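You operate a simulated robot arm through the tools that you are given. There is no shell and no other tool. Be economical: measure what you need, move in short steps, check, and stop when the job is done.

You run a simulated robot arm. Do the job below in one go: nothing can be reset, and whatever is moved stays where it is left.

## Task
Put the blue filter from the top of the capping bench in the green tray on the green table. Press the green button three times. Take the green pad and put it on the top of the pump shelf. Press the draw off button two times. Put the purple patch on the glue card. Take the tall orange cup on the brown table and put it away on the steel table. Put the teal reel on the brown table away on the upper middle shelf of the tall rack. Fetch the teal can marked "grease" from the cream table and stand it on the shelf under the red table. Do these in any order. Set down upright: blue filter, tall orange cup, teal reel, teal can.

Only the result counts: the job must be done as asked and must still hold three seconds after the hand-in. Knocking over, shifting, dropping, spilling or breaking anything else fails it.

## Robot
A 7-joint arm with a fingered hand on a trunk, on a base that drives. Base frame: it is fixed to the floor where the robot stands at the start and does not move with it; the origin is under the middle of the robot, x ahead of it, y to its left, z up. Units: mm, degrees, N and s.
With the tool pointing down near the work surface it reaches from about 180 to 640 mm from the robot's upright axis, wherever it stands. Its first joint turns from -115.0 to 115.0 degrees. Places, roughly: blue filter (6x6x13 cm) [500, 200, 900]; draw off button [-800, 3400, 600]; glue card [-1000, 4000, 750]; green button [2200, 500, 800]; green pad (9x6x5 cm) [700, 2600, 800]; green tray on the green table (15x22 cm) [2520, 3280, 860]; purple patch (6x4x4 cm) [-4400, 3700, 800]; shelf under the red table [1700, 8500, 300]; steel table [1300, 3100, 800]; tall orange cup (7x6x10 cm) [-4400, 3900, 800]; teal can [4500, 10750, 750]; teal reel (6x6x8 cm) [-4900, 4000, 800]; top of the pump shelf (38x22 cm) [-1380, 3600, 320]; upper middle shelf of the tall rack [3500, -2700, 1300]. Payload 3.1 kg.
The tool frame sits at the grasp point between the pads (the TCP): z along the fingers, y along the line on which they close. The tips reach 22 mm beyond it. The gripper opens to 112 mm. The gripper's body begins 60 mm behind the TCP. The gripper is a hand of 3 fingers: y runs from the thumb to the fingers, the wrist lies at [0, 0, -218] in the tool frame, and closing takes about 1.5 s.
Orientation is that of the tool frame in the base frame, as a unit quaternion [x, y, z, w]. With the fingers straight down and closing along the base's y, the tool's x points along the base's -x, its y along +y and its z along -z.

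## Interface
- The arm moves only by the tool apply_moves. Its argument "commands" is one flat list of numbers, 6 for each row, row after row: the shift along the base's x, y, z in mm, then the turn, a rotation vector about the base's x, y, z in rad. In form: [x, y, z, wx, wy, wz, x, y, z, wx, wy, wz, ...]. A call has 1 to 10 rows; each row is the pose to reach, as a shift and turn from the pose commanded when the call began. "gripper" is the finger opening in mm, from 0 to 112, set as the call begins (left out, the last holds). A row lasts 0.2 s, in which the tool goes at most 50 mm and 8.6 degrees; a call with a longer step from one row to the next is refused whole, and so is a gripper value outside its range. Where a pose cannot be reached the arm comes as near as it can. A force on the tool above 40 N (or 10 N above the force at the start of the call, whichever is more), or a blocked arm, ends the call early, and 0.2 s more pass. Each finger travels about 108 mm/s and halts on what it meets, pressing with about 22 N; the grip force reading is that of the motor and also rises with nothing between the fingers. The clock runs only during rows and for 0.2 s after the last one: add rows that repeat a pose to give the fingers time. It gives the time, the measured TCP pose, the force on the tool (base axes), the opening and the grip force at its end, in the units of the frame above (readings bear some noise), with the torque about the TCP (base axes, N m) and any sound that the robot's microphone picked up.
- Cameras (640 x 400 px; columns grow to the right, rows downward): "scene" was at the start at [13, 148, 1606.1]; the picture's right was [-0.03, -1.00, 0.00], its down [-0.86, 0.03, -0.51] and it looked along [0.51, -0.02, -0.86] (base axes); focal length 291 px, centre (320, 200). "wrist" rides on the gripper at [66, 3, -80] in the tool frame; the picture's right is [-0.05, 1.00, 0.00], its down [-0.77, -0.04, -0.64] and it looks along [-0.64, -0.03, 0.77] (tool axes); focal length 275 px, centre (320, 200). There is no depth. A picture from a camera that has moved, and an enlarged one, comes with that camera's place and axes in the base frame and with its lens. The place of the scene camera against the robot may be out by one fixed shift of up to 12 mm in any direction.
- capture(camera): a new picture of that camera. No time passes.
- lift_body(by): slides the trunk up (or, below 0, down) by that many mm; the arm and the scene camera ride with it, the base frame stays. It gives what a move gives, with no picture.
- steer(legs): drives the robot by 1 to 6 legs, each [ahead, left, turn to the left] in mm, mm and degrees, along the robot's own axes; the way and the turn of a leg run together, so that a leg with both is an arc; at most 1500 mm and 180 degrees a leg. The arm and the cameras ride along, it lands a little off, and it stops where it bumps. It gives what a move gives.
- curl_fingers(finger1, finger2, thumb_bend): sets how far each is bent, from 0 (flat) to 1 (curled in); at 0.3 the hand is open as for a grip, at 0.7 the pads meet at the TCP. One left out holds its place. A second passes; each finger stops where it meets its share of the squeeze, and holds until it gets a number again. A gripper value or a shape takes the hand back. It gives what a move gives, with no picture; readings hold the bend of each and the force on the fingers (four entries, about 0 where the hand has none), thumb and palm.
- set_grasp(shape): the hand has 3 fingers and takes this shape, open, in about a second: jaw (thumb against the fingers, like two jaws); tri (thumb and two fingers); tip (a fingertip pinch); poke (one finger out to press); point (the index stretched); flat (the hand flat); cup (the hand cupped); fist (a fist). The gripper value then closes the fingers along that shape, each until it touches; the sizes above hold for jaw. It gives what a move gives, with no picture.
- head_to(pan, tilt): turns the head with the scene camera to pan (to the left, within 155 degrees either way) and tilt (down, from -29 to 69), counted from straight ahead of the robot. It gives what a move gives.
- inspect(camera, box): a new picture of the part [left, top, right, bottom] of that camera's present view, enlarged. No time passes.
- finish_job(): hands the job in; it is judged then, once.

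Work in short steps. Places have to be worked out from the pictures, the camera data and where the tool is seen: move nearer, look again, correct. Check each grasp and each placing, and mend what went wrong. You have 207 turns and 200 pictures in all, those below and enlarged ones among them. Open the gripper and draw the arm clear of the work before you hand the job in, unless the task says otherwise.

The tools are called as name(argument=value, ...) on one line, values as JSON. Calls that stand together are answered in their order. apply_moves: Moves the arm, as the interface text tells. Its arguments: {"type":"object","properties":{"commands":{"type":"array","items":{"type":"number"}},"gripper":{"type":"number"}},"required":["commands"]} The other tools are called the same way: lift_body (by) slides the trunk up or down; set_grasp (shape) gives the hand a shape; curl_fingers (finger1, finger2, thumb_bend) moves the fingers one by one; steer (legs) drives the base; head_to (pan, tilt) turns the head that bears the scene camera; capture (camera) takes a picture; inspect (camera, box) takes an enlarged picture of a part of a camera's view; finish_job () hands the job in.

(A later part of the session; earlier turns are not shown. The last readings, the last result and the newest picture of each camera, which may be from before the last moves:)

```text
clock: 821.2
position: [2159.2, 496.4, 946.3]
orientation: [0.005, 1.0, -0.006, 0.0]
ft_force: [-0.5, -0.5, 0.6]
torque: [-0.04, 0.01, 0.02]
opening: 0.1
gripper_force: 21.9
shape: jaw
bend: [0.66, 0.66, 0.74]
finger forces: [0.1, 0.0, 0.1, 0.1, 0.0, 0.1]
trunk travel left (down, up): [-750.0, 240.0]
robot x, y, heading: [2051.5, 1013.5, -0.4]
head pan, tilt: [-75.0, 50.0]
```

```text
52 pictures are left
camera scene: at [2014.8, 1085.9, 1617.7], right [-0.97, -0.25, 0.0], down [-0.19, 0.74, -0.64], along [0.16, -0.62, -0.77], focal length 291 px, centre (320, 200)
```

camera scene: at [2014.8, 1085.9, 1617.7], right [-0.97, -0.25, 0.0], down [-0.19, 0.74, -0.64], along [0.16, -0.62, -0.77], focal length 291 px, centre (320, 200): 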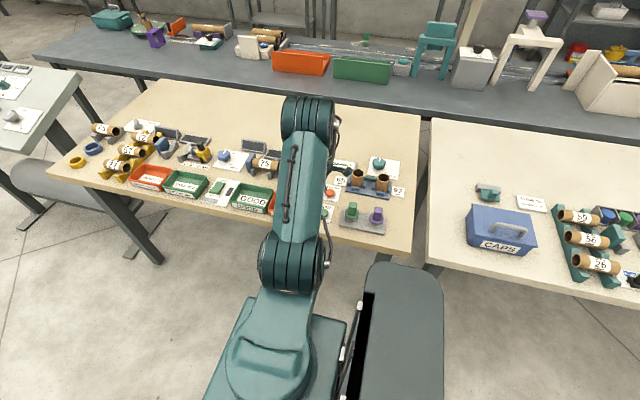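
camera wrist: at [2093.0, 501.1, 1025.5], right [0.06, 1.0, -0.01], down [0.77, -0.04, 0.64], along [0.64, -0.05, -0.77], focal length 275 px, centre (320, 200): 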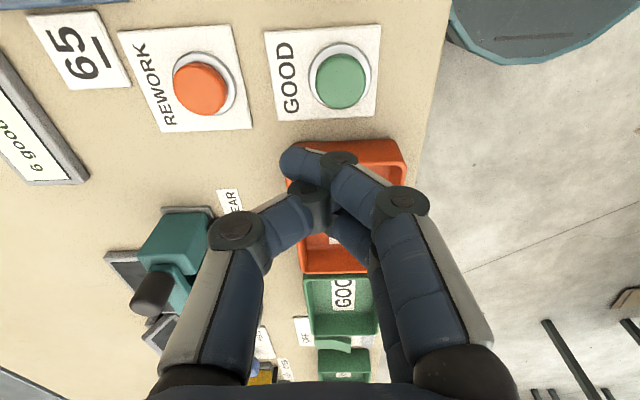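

The button centre is at about (2149,508), with its top near z 835. I shift over it and press down in steps.

apply_moves(commands=[-10, 13, -20, 0, 0, 0, -10, 13, -55, 0, 0, 0, -10, 13, -72, 0, 0, 0, -10, 13, -78, 0, 0, 0, -10, 13, -83, 0, 0, 0, -10, 13, -87, 0, 0, 0, -10, 13, -91, 0, 0, 0])

capture(camera="wrist")

```text
clock: 822.8
position: [2148.4, 509.3, 855.8]
orientation: [0.005, 1.0, -0.006, 0.001]
ft_force: [0.7, -0.8, 3.8]
torque: [0.04, -0.03, 0.03]
opening: 0.1
gripper_force: 22.2
shape: jaw
bend: [0.66, 0.66, 0.74]
finger forces: [0.0, 0.0, 0.0, 0.0, 0.0, 0.1]
trunk travel left (down, up): [-750.0, 240.0]
robot x, y, heading: [2048.9, 1007.5, -0.2]
head pan, tilt: [-75.0, 50.0]
heard: click
```

```text
51 pictures are left
camera wrist: at [2082.4, 514.1, 935.0], right [0.06, 1.0, -0.01], down [0.77, -0.04, 0.64], along [0.64, -0.05, -0.77], focal length 275 px, centre (320, 200)
```

wrist: 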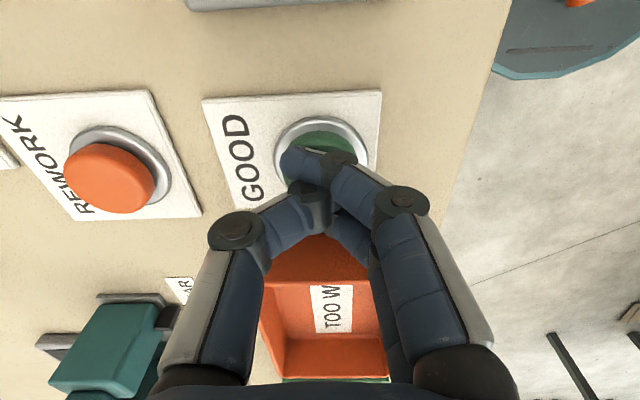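

First click. I release fully and press a second time.

apply_moves(commands=[0, 0, 15, 0, 0, 0, 0, 0, 28, 0, 0, 0, 0, 0, 28, 0, 0, 0, 0, 0, 10, 0, 0, 0, 0, 0, 2, 0, 0, 0, 0, 0, -1, 0, 0, 0])

apply_moves(commands=[0, 0, 15, 0, 0, 0, 0, 0, 28, 0, 0, 0, 0, 0, 28, 0, 0, 0, 0, 0, 10, 0, 0, 0, 0, 0, 2, 0, 0, 0, 0, 0, -1, 0, 0, 0])

apply_moves(commands=[0, 0, 30, 0, 0, 0, 0, 0, 75, 0, 0, 0, 0, 0, 120, 0, 0, 0, 0, 0, 160, 0, 0, 0])

```text
clock: 824.2
position: [2150.2, 509.6, 855.3]
orientation: [0.005, 1.0, -0.006, 0.002]
ft_force: [0.5, -0.7, 3.3]
torque: [0.02, 0.02, 0.02]
opening: 0.0
gripper_force: 22.4
shape: jaw
bend: [0.66, 0.66, 0.75]
finger forces: [0.0, 0.1, 0.0, 0.0, 0.1, 0.1]
trunk travel left (down, up): [-750.0, 240.0]
robot x, y, heading: [2046.4, 1010.1, -0.4]
head pan, tilt: [-75.0, 50.0]
heard: click
```

```text
clock: 825.6
position: [2148.8, 509.1, 853.9]
orientation: [0.006, 1.0, -0.007, 0.001]
ft_force: [0.6, -0.5, 7.1]
torque: [0.0, -0.01, 0.01]
opening: 0.0
gripper_force: 22.2
shape: jaw
bend: [0.66, 0.66, 0.75]
finger forces: [0.0, 0.0, 0.0, 0.0, 0.0, 0.0]
trunk travel left (down, up): [-750.0, 240.0]
robot x, y, heading: [2046.1, 1011.9, -0.4]
head pan, tilt: [-75.0, 50.0]
heard: click
```

```text
clock: 826.6
position: [2148.8, 510.7, 1013.6]
orientation: [0.005, 1.0, -0.006, 0.001]
ft_force: [0.5, -0.4, 0.5]
torque: [-0.02, -0.01, 0.0]
opening: 0.0
gripper_force: 21.6
shape: jaw
bend: [0.66, 0.66, 0.75]
finger forces: [0.0, 0.0, 0.0, 0.0, 0.1, 0.0]
trunk travel left (down, up): [-750.0, 240.0]
robot x, y, heading: [2045.1, 1008.9, -0.5]
head pan, tilt: [-75.0, 50.0]
```

Three clicks, so the green button is done. Now for the teal can far to the north: I tuck the arm, drive round to (1400,4150) and look north.

apply_moves(commands=[28, 40, 0, 0, 0, 0, 56, 80, 0, 0, 0, 0, 84, 120, 0, 0, 0, 0, 112, 160, 0, 0, 0, 0, 140, 200, 0, 0, 0, 0, 165, 242, 0, 0, 0, 0, 190, 285, 0, 0, 0, 0, 210, 330, 0, 0, 0, 0, 225, 375, 0, 0, 0, 0, 235, 420, 0, 0, 0, 0])

steer(legs=[[0, 240, 0.4], [-1500, 0, 0], [-640, 0, 0], [0, 1500, 0], [0, 1450, 0], [1450, 0, 0]])

head_to(pan=75, tilt=15)

capture(camera="scene")

```text
clock: 828.8
position: [2385.5, 932.9, 1012.8]
orientation: [0.005, 1.0, -0.007, 0.0]
ft_force: [0.1, -0.1, 0.5]
torque: [0.01, 0.0, 0.01]
opening: 0.1
gripper_force: 22.1
shape: jaw
bend: [0.66, 0.66, 0.75]
finger forces: [0.0, 0.0, 0.0, 0.0, 0.2, 0.0]
trunk travel left (down, up): [-750.0, 240.0]
robot x, y, heading: [2049.3, 1008.0, -0.5]
head pan, tilt: [-75.0, 50.0]
```

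```text
clock: 861.4
position: [1744.7, 4147.2, 1012.8]
orientation: [0.002, 1.0, -0.006, 0.0]
ft_force: [0.5, -0.3, 0.2]
torque: [-0.01, 0.0, 0.0]
opening: 0.1
gripper_force: 22.1
shape: jaw
bend: [0.66, 0.66, 0.75]
finger forces: [0.1, 0.1, 0.0, 0.0, 0.0, 0.1]
trunk travel left (down, up): [-750.0, 240.0]
robot x, y, heading: [1409.8, 4224.0, 0.2]
head pan, tilt: [-75.0, 50.0]
```

```text
clock: 863.8
position: [1744.1, 4146.7, 1012.6]
orientation: [0.002, 1.0, -0.007, 0.0]
ft_force: [0.2, 0.3, 0.3]
torque: [0.03, 0.02, 0.0]
opening: 0.2
gripper_force: 22.2
shape: jaw
bend: [0.66, 0.66, 0.75]
finger forces: [0.1, 0.1, 0.0, 0.0, 0.1, 0.0]
trunk travel left (down, up): [-750.0, 240.0]
robot x, y, heading: [1410.6, 4221.5, 0.1]
head pan, tilt: [75.0, 15.0]
```

```text
50 pictures are left
camera scene: at [1377.9, 4465.1, 1671.4], right [0.97, -0.26, 0.0], down [-0.07, -0.25, -0.97], along [0.25, 0.93, -0.26], focal length 291 px, centre (320, 200)
```

scene: 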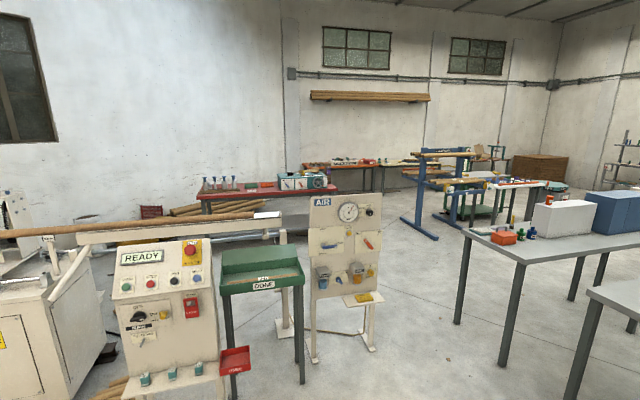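

The way north leads between the AIR board (x≤2240) and the grey table (x≥3000). I drive through at x≈2620 and look again.

steer(legs=[[1210, 0, 0], [0, 0, 90], [1500, 0, 0], [1450, 0, 0]])

head_to(pan=0, tilt=20)

capture(camera="scene")

```text
clock: 887.6
position: [2624.0, 7518.7, 1013.4]
orientation: [0.717, -0.697, 0.004, -0.005]
ft_force: [0.6, -0.9, -0.7]
torque: [-0.01, -0.01, 0.02]
opening: 0.1
gripper_force: 21.6
shape: jaw
bend: [0.66, 0.66, 0.75]
finger forces: [0.0, 0.1, 0.0, 0.0, 0.1, 0.0]
trunk travel left (down, up): [-750.0, 240.0]
robot x, y, heading: [2555.9, 7178.3, 91.9]
head pan, tilt: [75.0, 15.0]
```

```text
clock: 889.0
position: [2625.3, 7518.6, 1013.1]
orientation: [0.717, -0.697, 0.004, -0.005]
ft_force: [-0.2, 0.5, -0.1]
torque: [0.0, 0.01, -0.03]
opening: 0.0
gripper_force: 22.2
shape: jaw
bend: [0.66, 0.66, 0.75]
finger forces: [0.0, 0.0, 0.1, 0.0, 0.0, 0.0]
trunk travel left (down, up): [-750.0, 240.0]
robot x, y, heading: [2556.0, 7177.3, 91.8]
head pan, tilt: [0.0, 20.0]
```

```text
49 pictures are left
camera scene: at [2407.6, 7205.8, 1663.3], right [1.0, 0.03, 0.0], down [0.01, -0.34, -0.94], along [-0.03, 0.94, -0.34], focal length 291 px, centre (320, 200)
```

scene: 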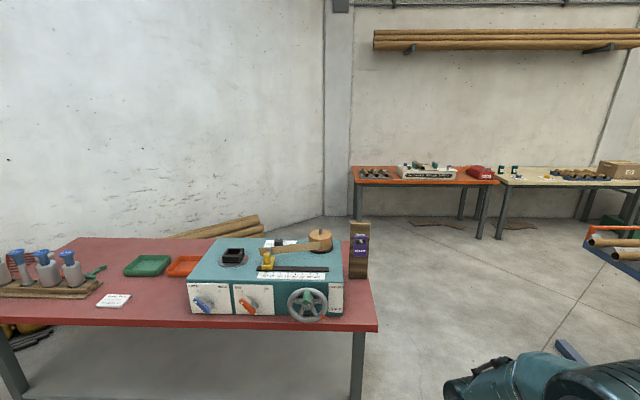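

The red table with its shelf is right ahead (front y≈8117), and teal cans stand on the cream table's left end at about x 4500. I drive up the open lane and face the cream table.

steer(legs=[[0, -760, -1.8], [1450, 0, 0], [750, 0, 0], [0, -1150, 0]])

head_to(pan=0, tilt=35)

capture(camera="scene")

```text
clock: 909.1
position: [4579.1, 9701.9, 1012.7]
orientation: [-0.7, 0.715, -0.004, 0.005]
ft_force: [-0.4, 0.1, 0.4]
torque: [-0.05, 0.01, -0.01]
opening: 0.0
gripper_force: 22.4
shape: jaw
bend: [0.66, 0.66, 0.75]
finger forces: [0.0, 0.0, 0.0, 0.0, 0.0, 0.0]
trunk travel left (down, up): [-750.0, 240.0]
robot x, y, heading: [4496.4, 9366.9, 88.8]
head pan, tilt: [0.0, 20.0]
```

```text
clock: 909.9
position: [4577.9, 9699.8, 1012.6]
orientation: [-0.7, 0.714, -0.005, 0.004]
ft_force: [0.2, -0.2, -0.4]
torque: [0.0, -0.01, 0.01]
opening: 0.3
gripper_force: 22.1
shape: jaw
bend: [0.66, 0.66, 0.75]
finger forces: [0.0, 0.0, 0.0, 0.0, 0.0, 0.0]
trunk travel left (down, up): [-750.0, 240.0]
robot x, y, heading: [4495.9, 9365.0, 88.9]
head pan, tilt: [0.0, 35.0]
```

```text
48 pictures are left
camera scene: at [4347.9, 9393.5, 1639.5], right [1.0, -0.02, 0.0], down [-0.01, -0.57, -0.82], along [0.01, 0.82, -0.57], focal length 291 px, centre (320, 200)
```

scene: 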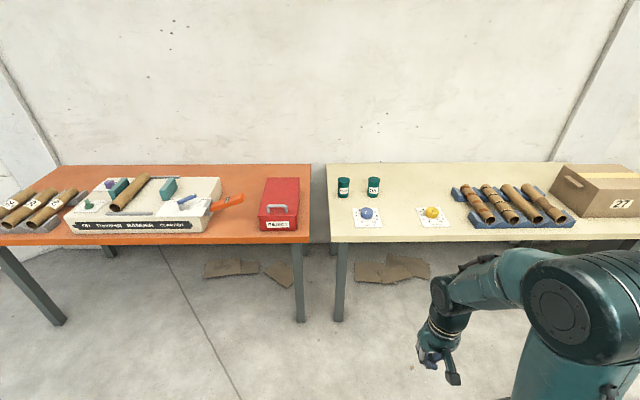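

I zoom in on the two cans to read the labels.

inspect(camera="scene", box=[325, 165, 395, 205])

```text
9.14 times, centred on (360, 185) of scene
camera zoom: at [4347.9, 9393.5, 1639.5], right [1.0, -0.02, 0.0], down [-0.01, -0.57, -0.82], along [0.01, 0.82, -0.57], focal length 2660 px, centre (-46, 337)
```

zoom: 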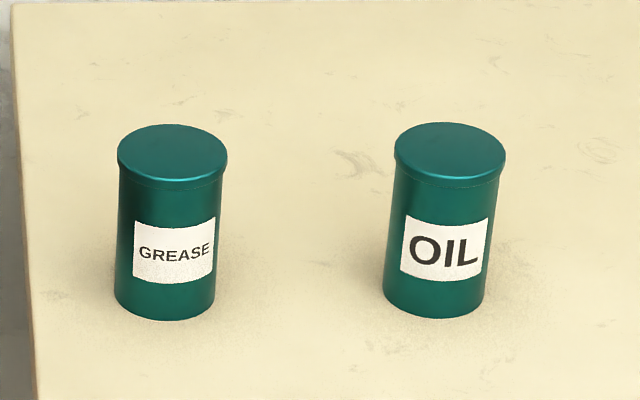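

"GREASE" is the left can, at about (4489,10700). I drive up to the table and bring the open hand over it.

steer(legs=[[715, 0, 1.1]])

apply_moves(commands=[-15, 40, 0, 0, 0, 0, -30, 80, 0, 0, 0, 0, -45, 120, 0, 0, 0, 0, -60, 160, -10, 0, 0, 0, -72, 200, -20, 0, 0, 0, -80, 235, -30, 0, 0, 0, -84, 250, -40, 0, 0, 0, -84, 250, -40, 0, 0, 0], gripper=110)

capture(camera="wrist")

```text
clock: 913.8
position: [4578.4, 10419.8, 1012.4]
orientation: [-0.706, 0.708, -0.004, 0.004]
ft_force: [0.1, -0.6, 0.1]
torque: [0.01, 0.03, 0.0]
opening: 0.1
gripper_force: 22.0
shape: jaw
bend: [0.66, 0.66, 0.75]
finger forces: [0.0, 0.1, 0.0, 0.0, 0.0, 0.1]
trunk travel left (down, up): [-750.0, 240.0]
robot x, y, heading: [4499.8, 10084.2, 90.0]
head pan, tilt: [0.0, 35.0]
```

```text
clock: 915.6
position: [4495.5, 10669.4, 972.1]
orientation: [-0.706, 0.708, -0.005, 0.004]
ft_force: [0.5, 0.5, 0.1]
torque: [0.01, 0.0, 0.0]
opening: 109.9
gripper_force: 0.0
shape: jaw
bend: [0.34, 0.34, 0.32]
finger forces: [0.0, 0.0, 0.0, 0.1, 0.0, 0.0]
trunk travel left (down, up): [-750.0, 240.0]
robot x, y, heading: [4502.1, 10083.3, 89.9]
head pan, tilt: [0.0, 35.0]
```

```text
46 pictures are left
camera wrist: at [4490.5, 10603.2, 1051.6], right [-1.0, 0.05, -0.01], down [0.03, 0.77, 0.64], along [0.04, 0.64, -0.77], focal length 275 px, centre (320, 200)
```

wrist: 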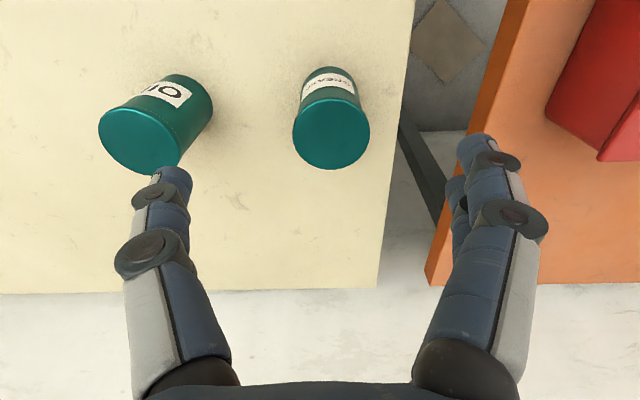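

The can's top is at (4489,10704,~846). I go down around it to z≈815, then check.

apply_moves(commands=[-6, 30, -20, 0, 0, 0, -6, 34, -60, 0, 0, 0, -6, 34, -100, 0, 0, 0, -6, 34, -140, 0, 0, 0, -6, 34, -156, 0, 0, 0, -6, 34, -156, 0, 0, 0])

capture(camera="wrist")

```text
clock: 917.0
position: [4489.1, 10703.5, 817.4]
orientation: [-0.706, 0.708, -0.004, 0.004]
ft_force: [0.3, -0.3, -0.3]
torque: [-0.01, 0.01, -0.04]
opening: 109.8
gripper_force: 0.1
shape: jaw
bend: [0.34, 0.34, 0.32]
finger forces: [0.0, 0.1, 0.0, 0.0, 0.1, 0.0]
trunk travel left (down, up): [-750.0, 240.0]
robot x, y, heading: [4501.3, 10085.5, 89.9]
head pan, tilt: [0.0, 35.0]
```

```text
45 pictures are left
camera wrist: at [4484.2, 10637.2, 895.9], right [-1.0, 0.05, -0.01], down [0.03, 0.77, 0.64], along [0.04, 0.64, -0.77], focal length 275 px, centre (320, 200)
```

wrist: 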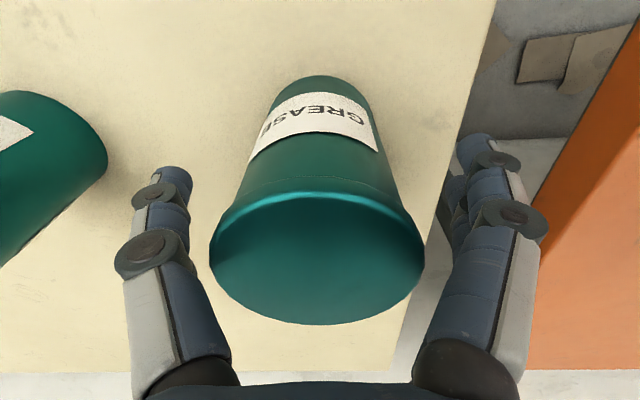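

It's centred. I close, check, lift a little and check again.

apply_moves(commands=[0, 0, 0, 0, 0, 0, 0, 0, 0, 0, 0, 0, 0, 0, 0, 0, 0, 0, 0, 0, 0, 0, 0, 0, 0, 0, 0, 0, 0, 0, 0, 0, 0, 0, 0, 0], gripper=40)

apply_moves(commands=[0, 0, 20, 0, 0, 0, 0, 0, 60, 0, 0, 0, 0, -10, 100, 0, 0, 0, 0, -40, 135, 0, 0, 0, 0, -80, 160, 0, 0, 0, 0, -120, 180, 0, 0, 0, 0, -165, 190, 0, 0, 0, 0, -210, 195, 0, 0, 0, 0, -255, 195, 0, 0, 0, 0, -290, 195, 0, 0, 0])

capture(camera="wrist")

```text
clock: 918.4
position: [4488.9, 10703.0, 815.3]
orientation: [-0.706, 0.708, -0.004, 0.005]
ft_force: [-0.4, 0.3, -0.9]
torque: [0.03, 0.01, -0.01]
opening: 52.3
gripper_force: 21.9
shape: jaw
bend: [0.73, 0.73, 0.7]
finger forces: [9.9, 10.1, 0.1, 0.0, 19.8, 0.0]
trunk travel left (down, up): [-750.0, 240.0]
robot x, y, heading: [4500.4, 10083.1, 90.0]
head pan, tilt: [0.0, 35.0]
```

```text
clock: 920.6
position: [4492.3, 10410.7, 1011.6]
orientation: [-0.705, 0.71, -0.004, 0.005]
ft_force: [0.0, -0.3, -2.3]
torque: [0.02, -0.04, 0.03]
opening: 52.5
gripper_force: 22.2
shape: jaw
bend: [0.73, 0.73, 0.7]
finger forces: [10.0, 10.5, 0.0, 0.0, 20.0, 0.0]
trunk travel left (down, up): [-750.0, 240.0]
robot x, y, heading: [4500.6, 10082.1, 89.9]
head pan, tilt: [0.0, 35.0]
```

```text
44 pictures are left
camera wrist: at [4485.8, 10343.8, 1091.4], right [-1.0, 0.05, -0.01], down [0.03, 0.77, 0.64], along [0.04, 0.64, -0.77], focal length 275 px, centre (320, 200)
```

wrist: 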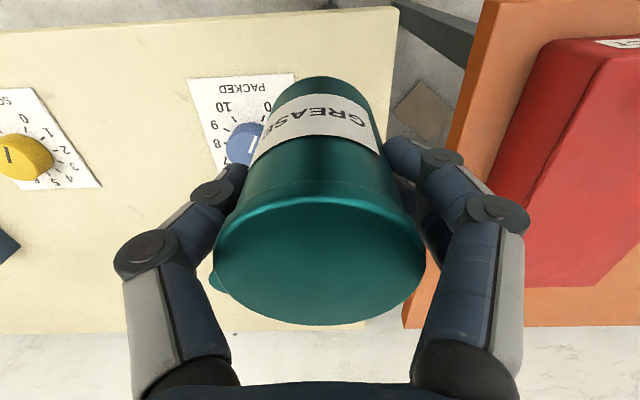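

The can is held firmly. I drive back to the red table's south side.

steer(legs=[[-730, 0, 0], [0, 1180, 0], [-1450, 0, 0], [-470, 0, 0], [0, 1200, 0]])

head_to(pan=0, tilt=40)

capture(camera="scene")

```text
clock: 944.9
position: [2121.8, 7776.2, 1012.7]
orientation: [0.707, -0.707, 0.005, -0.004]
ft_force: [-0.4, 0.2, -2.8]
torque: [-0.02, -0.02, 0.01]
opening: 51.8
gripper_force: 22.7
shape: jaw
bend: [0.73, 0.73, 0.7]
finger forces: [10.0, 10.6, 0.0, 0.1, 19.9, 0.1]
trunk travel left (down, up): [-750.0, 240.0]
robot x, y, heading: [2137.8, 7445.9, 90.4]
head pan, tilt: [0.0, 35.0]
```

```text
clock: 945.5
position: [2122.0, 7775.1, 1012.0]
orientation: [0.708, -0.706, 0.005, -0.004]
ft_force: [-0.5, 0.1, -2.8]
torque: [-0.05, 0.0, 0.01]
opening: 52.0
gripper_force: 21.5
shape: jaw
bend: [0.73, 0.73, 0.7]
finger forces: [10.0, 10.7, 0.0, 0.1, 20.0, 0.1]
trunk travel left (down, up): [-750.0, 240.0]
robot x, y, heading: [2130.7, 7449.0, 90.2]
head pan, tilt: [0.0, 40.0]
```

```text
43 pictures are left
camera scene: at [1987.9, 7467.7, 1631.9], right [1.0, 0.0, 0.0], down [0.0, -0.64, -0.77], along [0.0, 0.77, -0.64], focal length 291 px, centre (320, 200)
```

scene: 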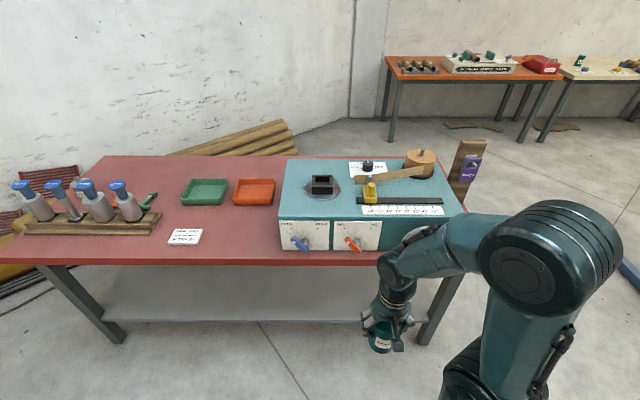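

The shelf's front edge is at y≈8160 (z≈300), and the tabletop edge is at 8131. I'll set the can at about (1950,8220): I lower the trunk first, then drive in.

lift_body(by=-400)

lift_body(by=-270)

steer(legs=[[250, 180, 0]])

apply_moves(commands=[0, 0, 25, 0, 0, 0, 0, 0, 50, 0, 0, 0, 0, 0, 65, 0, 0, 0])

head_to(pan=0, tilt=35)

capture(camera="scene")

capture(camera="wrist")

```text
clock: 949.4
position: [2121.3, 7776.0, 610.7]
orientation: [0.708, -0.707, 0.004, -0.005]
ft_force: [-1.1, 0.4, -2.5]
torque: [-0.02, 0.01, -0.04]
opening: 52.1
gripper_force: 21.8
shape: jaw
bend: [0.73, 0.73, 0.7]
finger forces: [9.9, 10.6, 0.0, 0.0, 19.9, 0.0]
trunk travel left (down, up): [-350.0, 640.0]
robot x, y, heading: [2132.8, 7447.1, 90.4]
head pan, tilt: [0.0, 40.0]
```

```text
clock: 952.1
position: [2121.5, 7775.1, 342.6]
orientation: [0.707, -0.707, 0.004, -0.005]
ft_force: [0.4, -1.0, -3.2]
torque: [-0.04, 0.01, -0.01]
opening: 51.8
gripper_force: 21.4
shape: jaw
bend: [0.73, 0.73, 0.7]
finger forces: [10.1, 10.6, 0.0, 0.0, 20.0, 0.1]
trunk travel left (down, up): [-80.0, 910.0]
robot x, y, heading: [2138.4, 7445.3, 90.3]
head pan, tilt: [0.0, 40.0]
```

```text
clock: 954.2
position: [1941.2, 8023.4, 341.0]
orientation: [-0.706, 0.708, -0.004, 0.005]
ft_force: [-0.2, 0.0, -2.4]
torque: [-0.01, 0.02, 0.02]
opening: 51.8
gripper_force: 21.6
shape: jaw
bend: [0.73, 0.73, 0.7]
finger forces: [10.1, 10.6, 0.1, 0.1, 19.9, 0.1]
trunk travel left (down, up): [-80.0, 910.0]
robot x, y, heading: [1956.6, 7691.9, 90.2]
head pan, tilt: [0.0, 40.0]
```

```text
clock: 955.0
position: [1940.8, 8022.8, 406.9]
orientation: [-0.707, 0.708, -0.005, 0.004]
ft_force: [0.9, -0.2, -1.8]
torque: [-0.04, -0.04, -0.01]
opening: 52.3
gripper_force: 22.0
shape: jaw
bend: [0.73, 0.73, 0.7]
finger forces: [9.9, 10.7, 0.0, 0.0, 19.8, 0.0]
trunk travel left (down, up): [-80.0, 910.0]
robot x, y, heading: [1953.7, 7696.0, 90.3]
head pan, tilt: [0.0, 40.0]
```

```text
clock: 955.7
position: [1940.5, 8023.2, 406.4]
orientation: [-0.706, 0.708, -0.004, 0.004]
ft_force: [-1.0, -0.4, -2.7]
torque: [-0.04, -0.02, 0.0]
opening: 52.0
gripper_force: 21.8
shape: jaw
bend: [0.73, 0.73, 0.7]
finger forces: [9.8, 10.6, 0.0, 0.0, 19.8, 0.0]
trunk travel left (down, up): [-80.0, 910.0]
robot x, y, heading: [1955.4, 7690.3, 90.0]
head pan, tilt: [0.0, 35.0]
```

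```text
42 pictures are left
camera scene: at [1807.3, 7718.4, 969.4], right [1.0, 0.0, 0.0], down [0.0, -0.57, -0.82], along [0.0, 0.82, -0.57], focal length 291 px, centre (320, 200)
```

scene: 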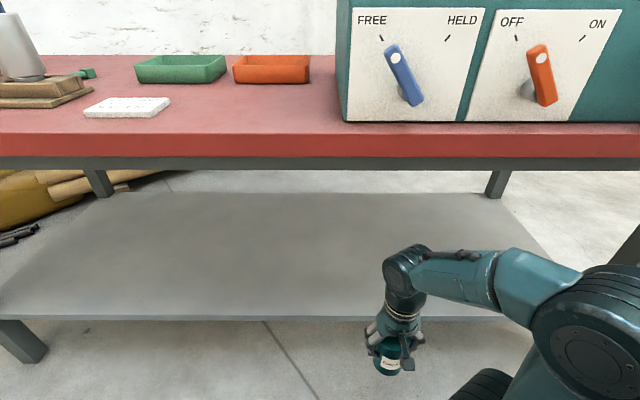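

```text
41 pictures are left
camera wrist: at [1937.3, 7956.8, 485.7], right [-1.0, 0.05, -0.01], down [0.03, 0.77, 0.64], along [0.04, 0.64, -0.77], focal length 275 px, centre (320, 200)
```

wrist: 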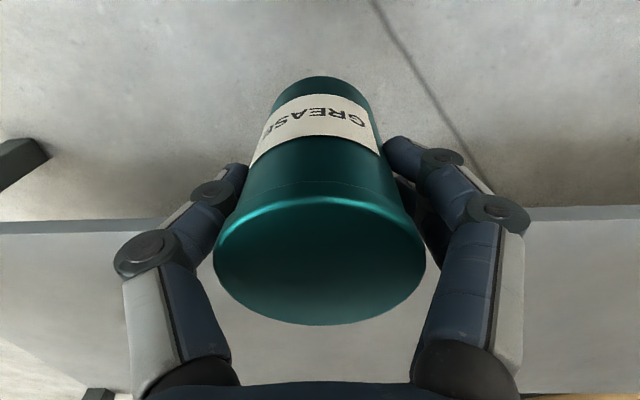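

Better figures: the tabletop edge is y 8120 with its apron bottom at z≈739, and the shelf front is y≈8200 at z≈228. I move in over the shelf at TCP z≈346.

steer(legs=[[60, 0, 0]])

lift_body(by=-60)

apply_moves(commands=[0, 35, 0, 0, 0, 0, 0, 70, 0, 0, 0, 0, 0, 105, 0, 0, 0, 0, 0, 135, 0, 0, 0, 0, 0, 165, 0, 0, 0, 0, 0, 170, -15, 0, 0, 0, 0, 170, -15, 0, 0, 0])

capture(camera="scene")

capture(camera="wrist")

```text
clock: 956.6
position: [1941.3, 8084.1, 406.6]
orientation: [-0.707, 0.707, -0.005, 0.003]
ft_force: [0.1, 0.4, -3.5]
torque: [0.03, 0.02, 0.0]
opening: 51.7
gripper_force: 22.0
shape: jaw
bend: [0.73, 0.73, 0.7]
finger forces: [9.8, 10.6, 0.0, 0.1, 19.7, 0.0]
trunk travel left (down, up): [-80.0, 910.0]
robot x, y, heading: [1952.6, 7751.3, 90.1]
head pan, tilt: [0.0, 35.0]
```

```text
clock: 957.6
position: [1940.2, 8080.1, 367.3]
orientation: [-0.707, 0.708, -0.001, 0.009]
ft_force: [0.7, 1.5, -2.8]
torque: [-0.07, 0.02, -0.02]
opening: 51.8
gripper_force: 21.9
shape: jaw
bend: [0.73, 0.73, 0.7]
finger forces: [9.8, 10.6, 0.1, 0.1, 19.9, 0.1]
trunk travel left (down, up): [-20.0, 970.0]
robot x, y, heading: [1954.3, 7753.0, 90.2]
head pan, tilt: [0.0, 35.0]
```

```text
clock: 959.2
position: [1939.9, 8250.7, 354.5]
orientation: [-0.707, 0.708, -0.001, 0.009]
ft_force: [0.5, 0.7, -3.8]
torque: [-0.09, 0.05, -0.03]
opening: 51.9
gripper_force: 21.9
shape: jaw
bend: [0.73, 0.73, 0.7]
finger forces: [9.8, 10.4, 0.0, 0.0, 19.6, 0.0]
trunk travel left (down, up): [-20.0, 970.0]
robot x, y, heading: [1953.5, 7754.4, 90.1]
head pan, tilt: [0.0, 35.0]
```

```text
40 pictures are left
camera scene: at [1805.6, 7770.7, 927.9], right [1.0, 0.0, 0.0], down [0.0, -0.57, -0.82], along [0.0, 0.82, -0.57], focal length 291 px, centre (320, 200)
```

scene: 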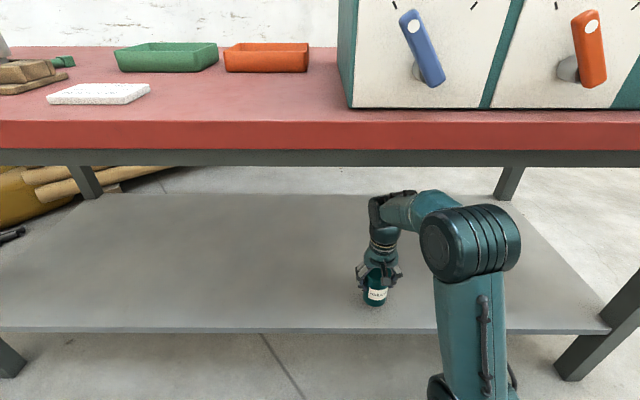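

```text
39 pictures are left
camera wrist: at [1936.1, 8183.6, 433.3], right [-1.0, 0.05, -0.01], down [0.03, 0.76, 0.64], along [0.04, 0.64, -0.77], focal length 275 px, centre (320, 200)
```

wrist: 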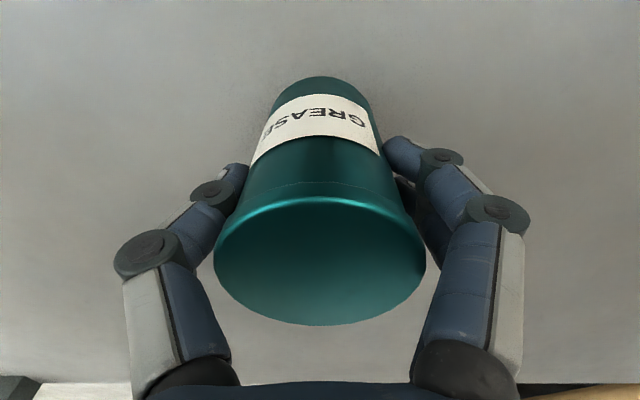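

The can is well inside the shelf. I lower until contact.

apply_moves(commands=[0, 0, -25, 0, 0, 0, 0, 0, -45, 0, 0, 0, 0, 0, -52, 0, 0, 0, 0, 0, -57, 0, 0, 0, 0, 0, -61, 0, 0, 0, 0, 0, -65, 0, 0, 0, 0, 0, -69, 0, 0, 0, 0, 0, -73, 0, 0, 0, 0, 0, -77, 0, 0, 0])

```text
clock: 959.9
position: [1940.7, 8252.0, 313.5]
orientation: [-0.706, 0.708, 0.003, 0.011]
ft_force: [0.0, -8.6, 30.1]
torque: [-0.16, -0.01, -0.07]
opening: 51.5
gripper_force: 21.8
shape: jaw
bend: [0.75, 0.74, 0.71]
finger forces: [13.3, 12.9, 0.0, 0.1, 29.1, 0.0]
trunk travel left (down, up): [-20.0, 970.0]
robot x, y, heading: [1954.1, 7755.1, 90.7]
head pan, tilt: [0.0, 35.0]
stopped in row 3: the force on the tool passed its limit at 49 N (the readings are from after the stop); the commanded pose is now the measured one
```

It touched the shelf. I ease up, open, check, then withdraw toward me.

apply_moves(commands=[0, 0, 2, 0, 0, 0, 0, 0, 4, 0, 0, 0])

apply_moves(commands=[0, 0, 0, 0, 0, 0, 0, 0, 0, 0, 0, 0, 0, 0, 0, 0, 0, 0, 0, 0, 0, 0, 0, 0, 0, 0, 0, 0, 0, 0], gripper=108)

capture(camera="wrist")

```text
clock: 960.5
position: [1940.4, 8252.2, 314.5]
orientation: [-0.706, 0.708, 0.0, 0.01]
ft_force: [0.7, -2.4, 8.3]
torque: [-0.12, 0.1, 0.0]
opening: 52.1
gripper_force: 21.8
shape: jaw
bend: [0.74, 0.74, 0.71]
finger forces: [11.3, 11.5, 0.1, 0.0, 23.1, 0.0]
trunk travel left (down, up): [-20.0, 970.0]
robot x, y, heading: [1956.0, 7752.5, 90.3]
head pan, tilt: [0.0, 35.0]
```

```text
clock: 961.7
position: [1940.6, 8252.5, 314.2]
orientation: [-0.706, 0.708, 0.002, 0.01]
ft_force: [0.2, 1.1, 0.5]
torque: [-0.05, 0.0, -0.01]
opening: 108.0
gripper_force: 0.1
shape: jaw
bend: [0.38, 0.38, 0.35]
finger forces: [0.0, 0.0, 0.0, 0.0, 1.1, 0.0]
trunk travel left (down, up): [-20.0, 970.0]
robot x, y, heading: [1953.5, 7754.8, 90.2]
head pan, tilt: [0.0, 35.0]
```

```text
38 pictures are left
camera wrist: at [1935.7, 8184.4, 392.6], right [-1.0, 0.05, -0.01], down [0.03, 0.76, 0.65], along [0.04, 0.65, -0.76], focal length 275 px, centre (320, 200)
```

wrist: 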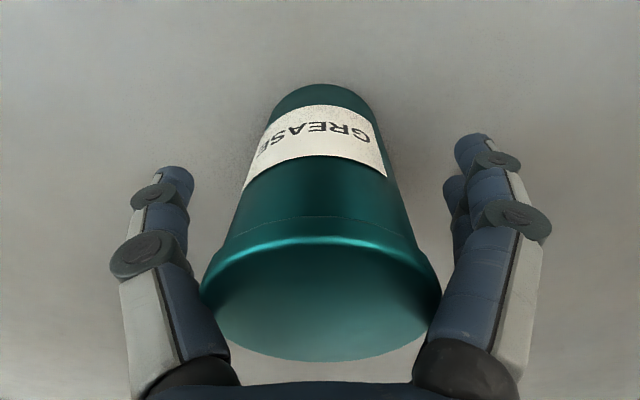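

It's released. I rise 15 mm and pull straight back.

apply_moves(commands=[0, 0, 7, 0, 0, 0, 0, 0, 15, 0, 0, 0, 0, -15, 15, 0, 0, 0, 0, -35, 15, 0, 0, 0, 0, -65, 15, 0, 0, 0, 0, -105, 15, 0, 0, 0, 0, -145, 15, 0, 0, 0, 0, -190, 15, 0, 0, 0])

capture(camera="scene")

```text
clock: 963.5
position: [1941.0, 8061.6, 328.9]
orientation: [-0.706, 0.709, 0.001, 0.009]
ft_force: [0.4, -1.0, 0.3]
torque: [0.01, 0.0, -0.01]
opening: 107.9
gripper_force: 0.0
shape: jaw
bend: [0.38, 0.38, 0.35]
finger forces: [0.0, 0.0, 0.1, 0.0, 0.0, 0.1]
trunk travel left (down, up): [-20.0, 970.0]
robot x, y, heading: [1952.6, 7751.7, 90.3]
head pan, tilt: [0.0, 35.0]
```

```text
37 pictures are left
camera scene: at [1805.6, 7770.1, 928.0], right [1.0, 0.0, 0.0], down [0.0, -0.57, -0.82], along [0.0, 0.82, -0.57], focal length 291 px, centre (320, 200)
```

scene: 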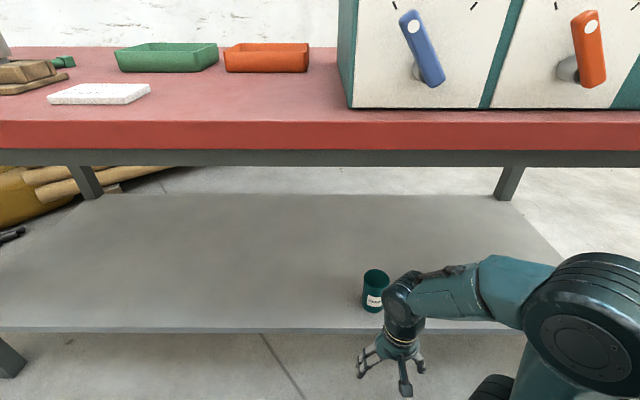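

The can stands on the shelf under the red table. Only the cup remains. I raise the trunk and drive back toward the west side to search for it, looking first from the main aisle.

lift_body(by=400)

lift_body(by=330)

steer(legs=[[-500, 0, 0], [0, -665, 0], [-1500, 0, 0], [-1500, 0, 0], [0, 1300, 0], [0, 1450, 0]])

head_to(pan=85, tilt=20)

inspect(camera="scene", box=[0, 60, 320, 260])

inspect(camera="scene", box=[320, 60, 640, 260])

```text
clock: 967.4
position: [1940.4, 8063.3, 707.0]
orientation: [-0.707, 0.708, -0.001, 0.006]
ft_force: [-0.2, 0.2, 0.6]
torque: [0.0, 0.0, 0.0]
opening: 107.8
gripper_force: 0.0
shape: jaw
bend: [0.38, 0.38, 0.35]
finger forces: [0.0, 0.0, 0.0, 0.1, 0.0, 0.0]
trunk travel left (down, up): [-420.0, 570.0]
robot x, y, heading: [1955.4, 7752.5, 90.5]
head pan, tilt: [0.0, 35.0]
```

```text
clock: 970.6
position: [1941.4, 8064.3, 1036.1]
orientation: [-0.707, 0.707, -0.002, 0.006]
ft_force: [-0.3, 0.4, 0.9]
torque: [-0.04, 0.0, 0.02]
opening: 108.0
gripper_force: 0.0
shape: jaw
bend: [0.38, 0.38, 0.35]
finger forces: [0.0, 0.1, 0.1, 0.0, 0.1, 0.1]
trunk travel left (down, up): [-750.0, 240.0]
robot x, y, heading: [1953.1, 7754.2, 90.3]
head pan, tilt: [0.0, 35.0]
```

```text
clock: 1003.9
position: [-174.3, 4549.3, 1036.7]
orientation: [-0.705, 0.709, -0.002, 0.006]
ft_force: [0.1, -0.5, -0.6]
torque: [0.01, 0.0, 0.02]
opening: 107.6
gripper_force: 0.0
shape: jaw
bend: [0.38, 0.38, 0.35]
finger forces: [0.0, 0.1, 0.0, 0.1, 0.1, 0.0]
trunk travel left (down, up): [-750.0, 240.0]
robot x, y, heading: [-157.1, 4239.0, 89.9]
head pan, tilt: [0.0, 35.0]
```

```text
clock: 1005.5
position: [-174.4, 4550.2, 1036.4]
orientation: [-0.705, 0.709, -0.001, 0.006]
ft_force: [0.0, -1.2, -0.3]
torque: [0.02, -0.02, 0.0]
opening: 107.9
gripper_force: 0.2
shape: jaw
bend: [0.38, 0.38, 0.35]
finger forces: [0.0, 0.1, 0.1, 0.0, 0.1, 0.0]
trunk travel left (down, up): [-750.0, 240.0]
robot x, y, heading: [-157.0, 4237.7, 90.1]
head pan, tilt: [85.0, 20.0]
```

```text
2.00 times, centred on (160, 160) of scene
camera zoom: at [-401.7, 4184.3, 1663.3], right [0.09, 1.0, 0.0], down [0.34, -0.03, -0.94], along [-0.94, 0.08, -0.34], focal length 582 px, centre (640, 280)
```

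zoom: 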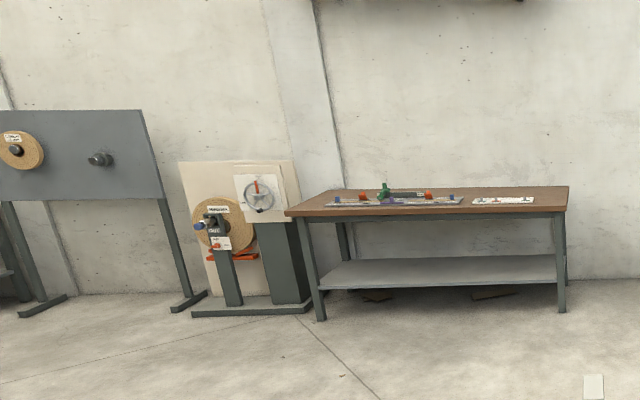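

```text
2.00 times, centred on (480, 160) of scene
camera zoom: at [-401.7, 4184.3, 1663.3], right [0.09, 1.0, 0.0], down [0.34, -0.03, -0.94], along [-0.94, 0.08, -0.34], focal length 582 px, centre (0, 280)
```

zoom: 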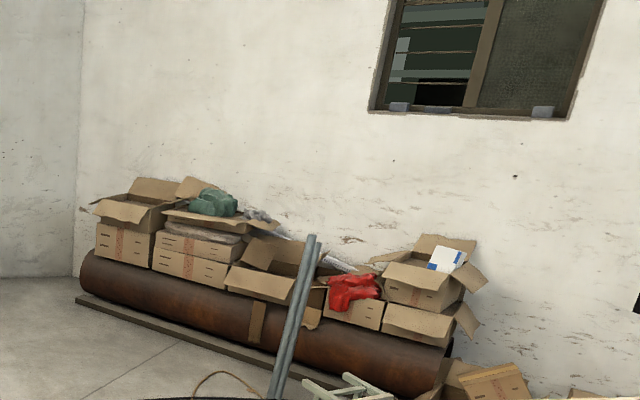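

It's not near the table. I check the parts of my own body I haven't yet seen (left side and rear).

head_to(pan=60, tilt=69)

capture(camera="scene")

head_to(pan=-130, tilt=69)

capture(camera="scene")

```text
clock: 1006.7
position: [-174.5, 4550.4, 1036.0]
orientation: [-0.705, 0.709, -0.003, 0.005]
ft_force: [0.5, 0.7, 0.8]
torque: [0.0, -0.04, -0.04]
opening: 107.8
gripper_force: 0.1
shape: jaw
bend: [0.38, 0.38, 0.35]
finger forces: [0.0, 0.0, 0.0, 0.1, 0.1, 0.0]
trunk travel left (down, up): [-750.0, 240.0]
robot x, y, heading: [-162.3, 4238.9, 90.1]
head pan, tilt: [60.0, 68.8]
```

```text
34 pictures are left
camera scene: at [-357.5, 4204.1, 1595.8], right [0.5, 0.87, 0.0], down [0.81, -0.47, -0.36], along [-0.31, 0.18, -0.93], focal length 291 px, centre (320, 200)
```

scene: 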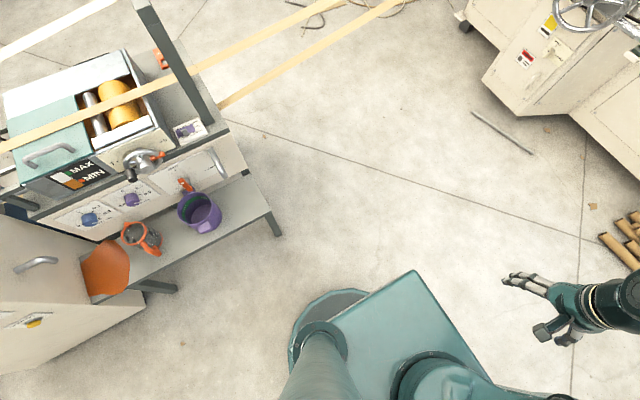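

```text
clock: 1009.5
position: [-174.9, 4550.8, 1036.8]
orientation: [-0.705, 0.709, -0.002, 0.005]
ft_force: [-0.1, 0.0, 0.3]
torque: [-0.02, -0.01, -0.01]
opening: 107.9
gripper_force: 0.1
shape: jaw
bend: [0.38, 0.38, 0.35]
finger forces: [0.0, 0.0, 0.0, 0.0, 0.0, 0.1]
trunk travel left (down, up): [-750.0, 240.0]
robot x, y, heading: [-161.3, 4236.6, 90.0]
head pan, tilt: [-130.0, 68.8]
```

```text
33 pictures are left
camera scene: at [-266.1, 4140.1, 1595.7], right [-0.64, -0.77, 0.0], down [-0.71, 0.6, -0.36], along [0.28, -0.23, -0.93], focal length 291 px, centre (320, 200)
```

scene: 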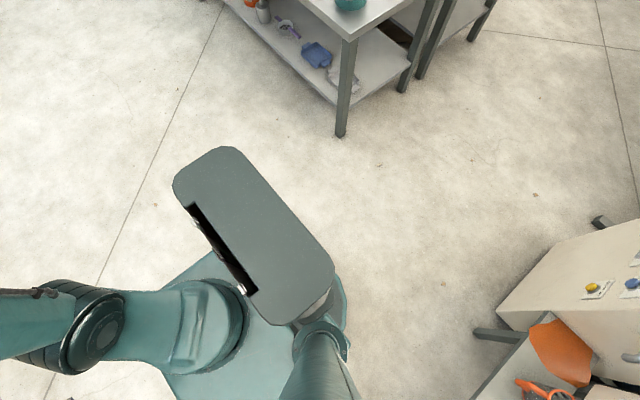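

It's not on me. I drive back round to the south-west corner and scan there with fresh views, including beneath the west bench and the sinks.

steer(legs=[[-1500, 0, 0], [-1500, 0, 0], [-1500, 0, 0], [-1320, 0, 0], [0, 1500, 0], [0, 900, 0]])

head_to(pan=85, tilt=25)

capture(camera="scene")

```text
clock: 1048.7
position: [-2614.5, -1250.3, 1035.9]
orientation: [-0.698, 0.716, -0.002, 0.006]
ft_force: [0.3, 0.7, -0.6]
torque: [-0.02, -0.01, -0.02]
opening: 107.8
gripper_force: 0.0
shape: jaw
bend: [0.38, 0.38, 0.35]
finger forces: [0.0, 0.0, 0.0, 0.0, 0.0, 0.1]
trunk travel left (down, up): [-750.0, 240.0]
robot x, y, heading: [-2609.9, -1559.6, 88.6]
head pan, tilt: [-130.0, 68.8]
```

```text
clock: 1051.8
position: [-2614.2, -1248.1, 1036.3]
orientation: [-0.698, 0.716, -0.002, 0.007]
ft_force: [-0.1, 0.6, 0.2]
torque: [0.03, 0.01, 0.0]
opening: 107.9
gripper_force: 0.0
shape: jaw
bend: [0.38, 0.38, 0.35]
finger forces: [0.1, 0.1, 0.0, 0.0, 0.0, 0.0]
trunk travel left (down, up): [-750.0, 240.0]
robot x, y, heading: [-2609.9, -1559.9, 88.9]
head pan, tilt: [85.0, 25.0]
```

```text
32 pictures are left
camera scene: at [-2848.3, -1610.3, 1655.2], right [0.11, 0.99, 0.0], down [0.42, -0.05, -0.91], along [-0.9, 0.1, -0.42], focal length 291 px, centre (320, 200)
```

scene: 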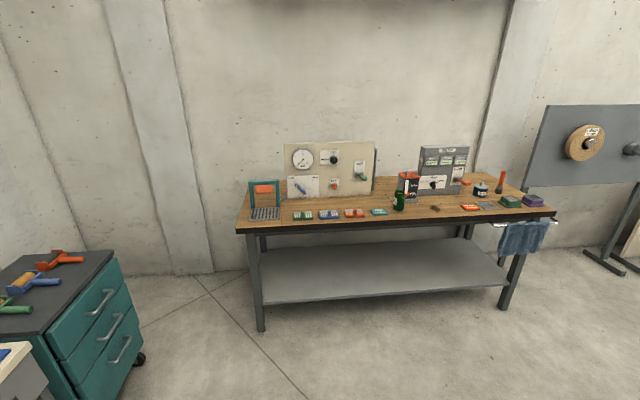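

Nothing here. I move up the lane to y≈1300 and look east and west.

steer(legs=[[0, 1040, 1.1], [1450, 0, 0], [1450, 0, 0]])

head_to(pan=-80, tilt=28)

capture(camera="scene")

head_to(pan=65, tilt=30)

capture(camera="scene")

```text
clock: 1070.8
position: [-3644.5, 1678.0, 1037.1]
orientation: [-0.706, 0.708, -0.002, 0.005]
ft_force: [0.3, 0.4, 0.6]
torque: [0.02, -0.01, 0.04]
opening: 107.6
gripper_force: 0.1
shape: jaw
bend: [0.38, 0.38, 0.35]
finger forces: [0.1, 0.1, 0.0, 0.1, 0.0, 0.0]
trunk travel left (down, up): [-750.0, 240.0]
robot x, y, heading: [-3628.7, 1366.3, 90.0]
head pan, tilt: [85.0, 25.0]
```

```text
clock: 1073.3
position: [-3644.0, 1677.8, 1037.3]
orientation: [-0.706, 0.708, -0.002, 0.006]
ft_force: [-0.6, 0.4, -0.1]
torque: [0.04, -0.03, 0.01]
opening: 107.9
gripper_force: 0.1
shape: jaw
bend: [0.38, 0.38, 0.35]
finger forces: [0.0, 0.1, 0.0, 0.1, 0.0, 0.0]
trunk travel left (down, up): [-750.0, 240.0]
robot x, y, heading: [-3632.3, 1368.8, 90.1]
head pan, tilt: [-80.0, 28.0]
```

```text
31 pictures are left
camera scene: at [-3687.7, 1319.9, 1650.4], right [0.18, -0.98, 0.0], down [-0.46, -0.08, -0.88], along [0.87, 0.15, -0.47], focal length 291 px, centre (320, 200)
```

scene: 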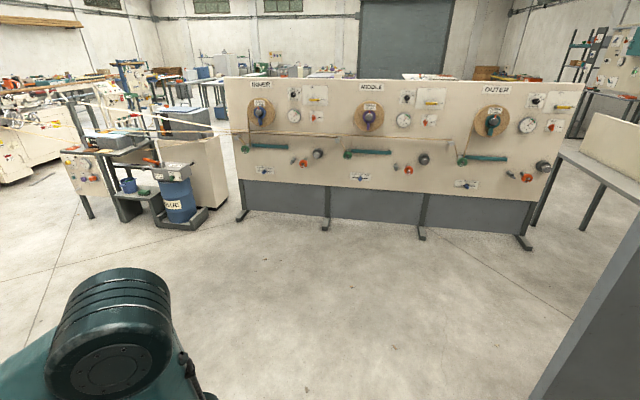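

```text
clock: 1075.6
position: [-3643.6, 1677.8, 1037.1]
orientation: [-0.706, 0.709, -0.003, 0.006]
ft_force: [-0.7, 0.5, 0.2]
torque: [-0.04, 0.01, -0.01]
opening: 108.0
gripper_force: 0.0
shape: jaw
bend: [0.38, 0.38, 0.35]
finger forces: [0.1, 0.0, 0.0, 0.0, 0.0, 0.1]
trunk travel left (down, up): [-750.0, 240.0]
robot x, y, heading: [-3629.0, 1366.1, 90.1]
head pan, tilt: [65.0, 30.0]
```

```text
30 pictures are left
camera scene: at [-3859.4, 1342.1, 1647.2], right [0.42, 0.91, 0.0], down [0.45, -0.21, -0.87], along [-0.79, 0.37, -0.5], focal length 291 px, centre (320, 200)
```

scene: 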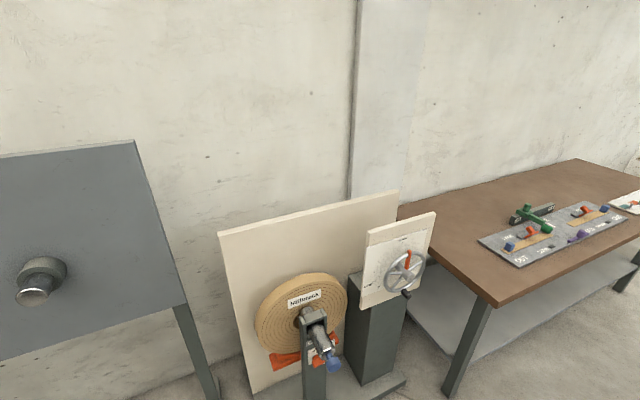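

I zoom into the east view (pump/machine side), where the cup may have rolled.

head_to(pan=-65, tilt=20)

inspect(camera="scene", box=[0, 130, 320, 330])

inspect(camera="scene", box=[320, 130, 640, 330])

```text
clock: 1077.7
position: [-3642.4, 1678.2, 1036.5]
orientation: [-0.706, 0.708, -0.002, 0.005]
ft_force: [-0.1, -0.3, 0.1]
torque: [0.01, 0.0, 0.0]
opening: 107.8
gripper_force: 0.0
shape: jaw
bend: [0.38, 0.38, 0.35]
finger forces: [0.1, 0.1, 0.0, 0.1, 0.1, 0.1]
trunk travel left (down, up): [-750.0, 240.0]
robot x, y, heading: [-3627.9, 1367.2, 90.0]
head pan, tilt: [-65.0, 20.0]
```

```text
2.00 times, centred on (160, 230) of scene
camera zoom: at [-3693.1, 1343.4, 1663.3], right [0.42, -0.91, 0.0], down [-0.31, -0.15, -0.94], along [0.85, 0.4, -0.34], focal length 582 px, centre (640, 140)
```

zoom: 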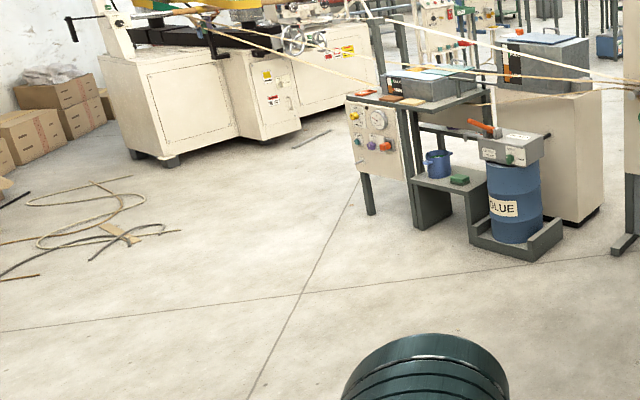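

```text
2.00 times, centred on (480, 230) of scene
camera zoom: at [-3693.1, 1343.4, 1663.3], right [0.42, -0.91, 0.0], down [-0.31, -0.15, -0.94], along [0.85, 0.4, -0.34], focal length 582 px, centre (0, 140)
```

zoom: 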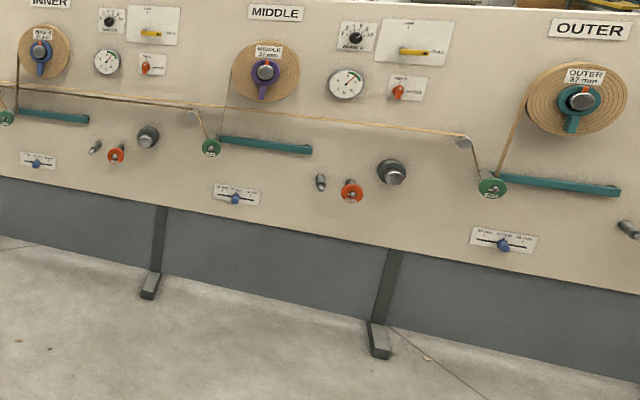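

I check the north sector (front of the brown table up to the boxes), zoomed.

head_to(pan=15, tilt=15)

inspect(camera="scene", box=[200, 130, 520, 330])

```text
clock: 1079.2
position: [-3643.3, 1677.3, 1037.3]
orientation: [-0.706, 0.708, -0.001, 0.006]
ft_force: [0.1, 0.2, 0.7]
torque: [0.03, 0.0, -0.03]
opening: 107.8
gripper_force: 0.1
shape: jaw
bend: [0.38, 0.38, 0.35]
finger forces: [0.0, 0.1, 0.0, 0.0, 0.0, 0.0]
trunk travel left (down, up): [-750.0, 240.0]
robot x, y, heading: [-3635.6, 1366.6, 90.2]
head pan, tilt: [15.0, 15.0]
```

```text
2.00 times, centred on (360, 230) of scene
camera zoom: at [-3801.6, 1394.1, 1671.4], right [0.97, 0.26, 0.0], down [0.07, -0.25, -0.97], along [-0.25, 0.93, -0.26], focal length 582 px, centre (240, 140)
```

zoom: 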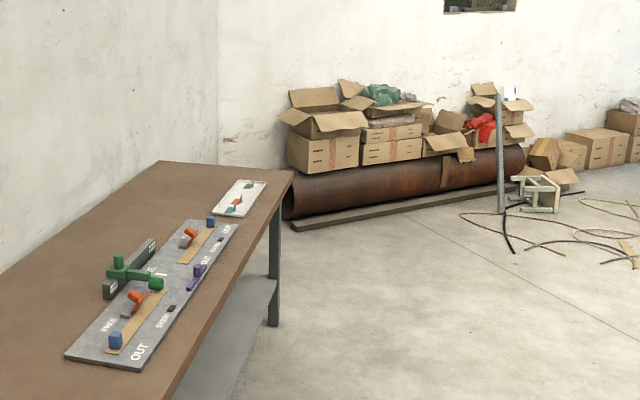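

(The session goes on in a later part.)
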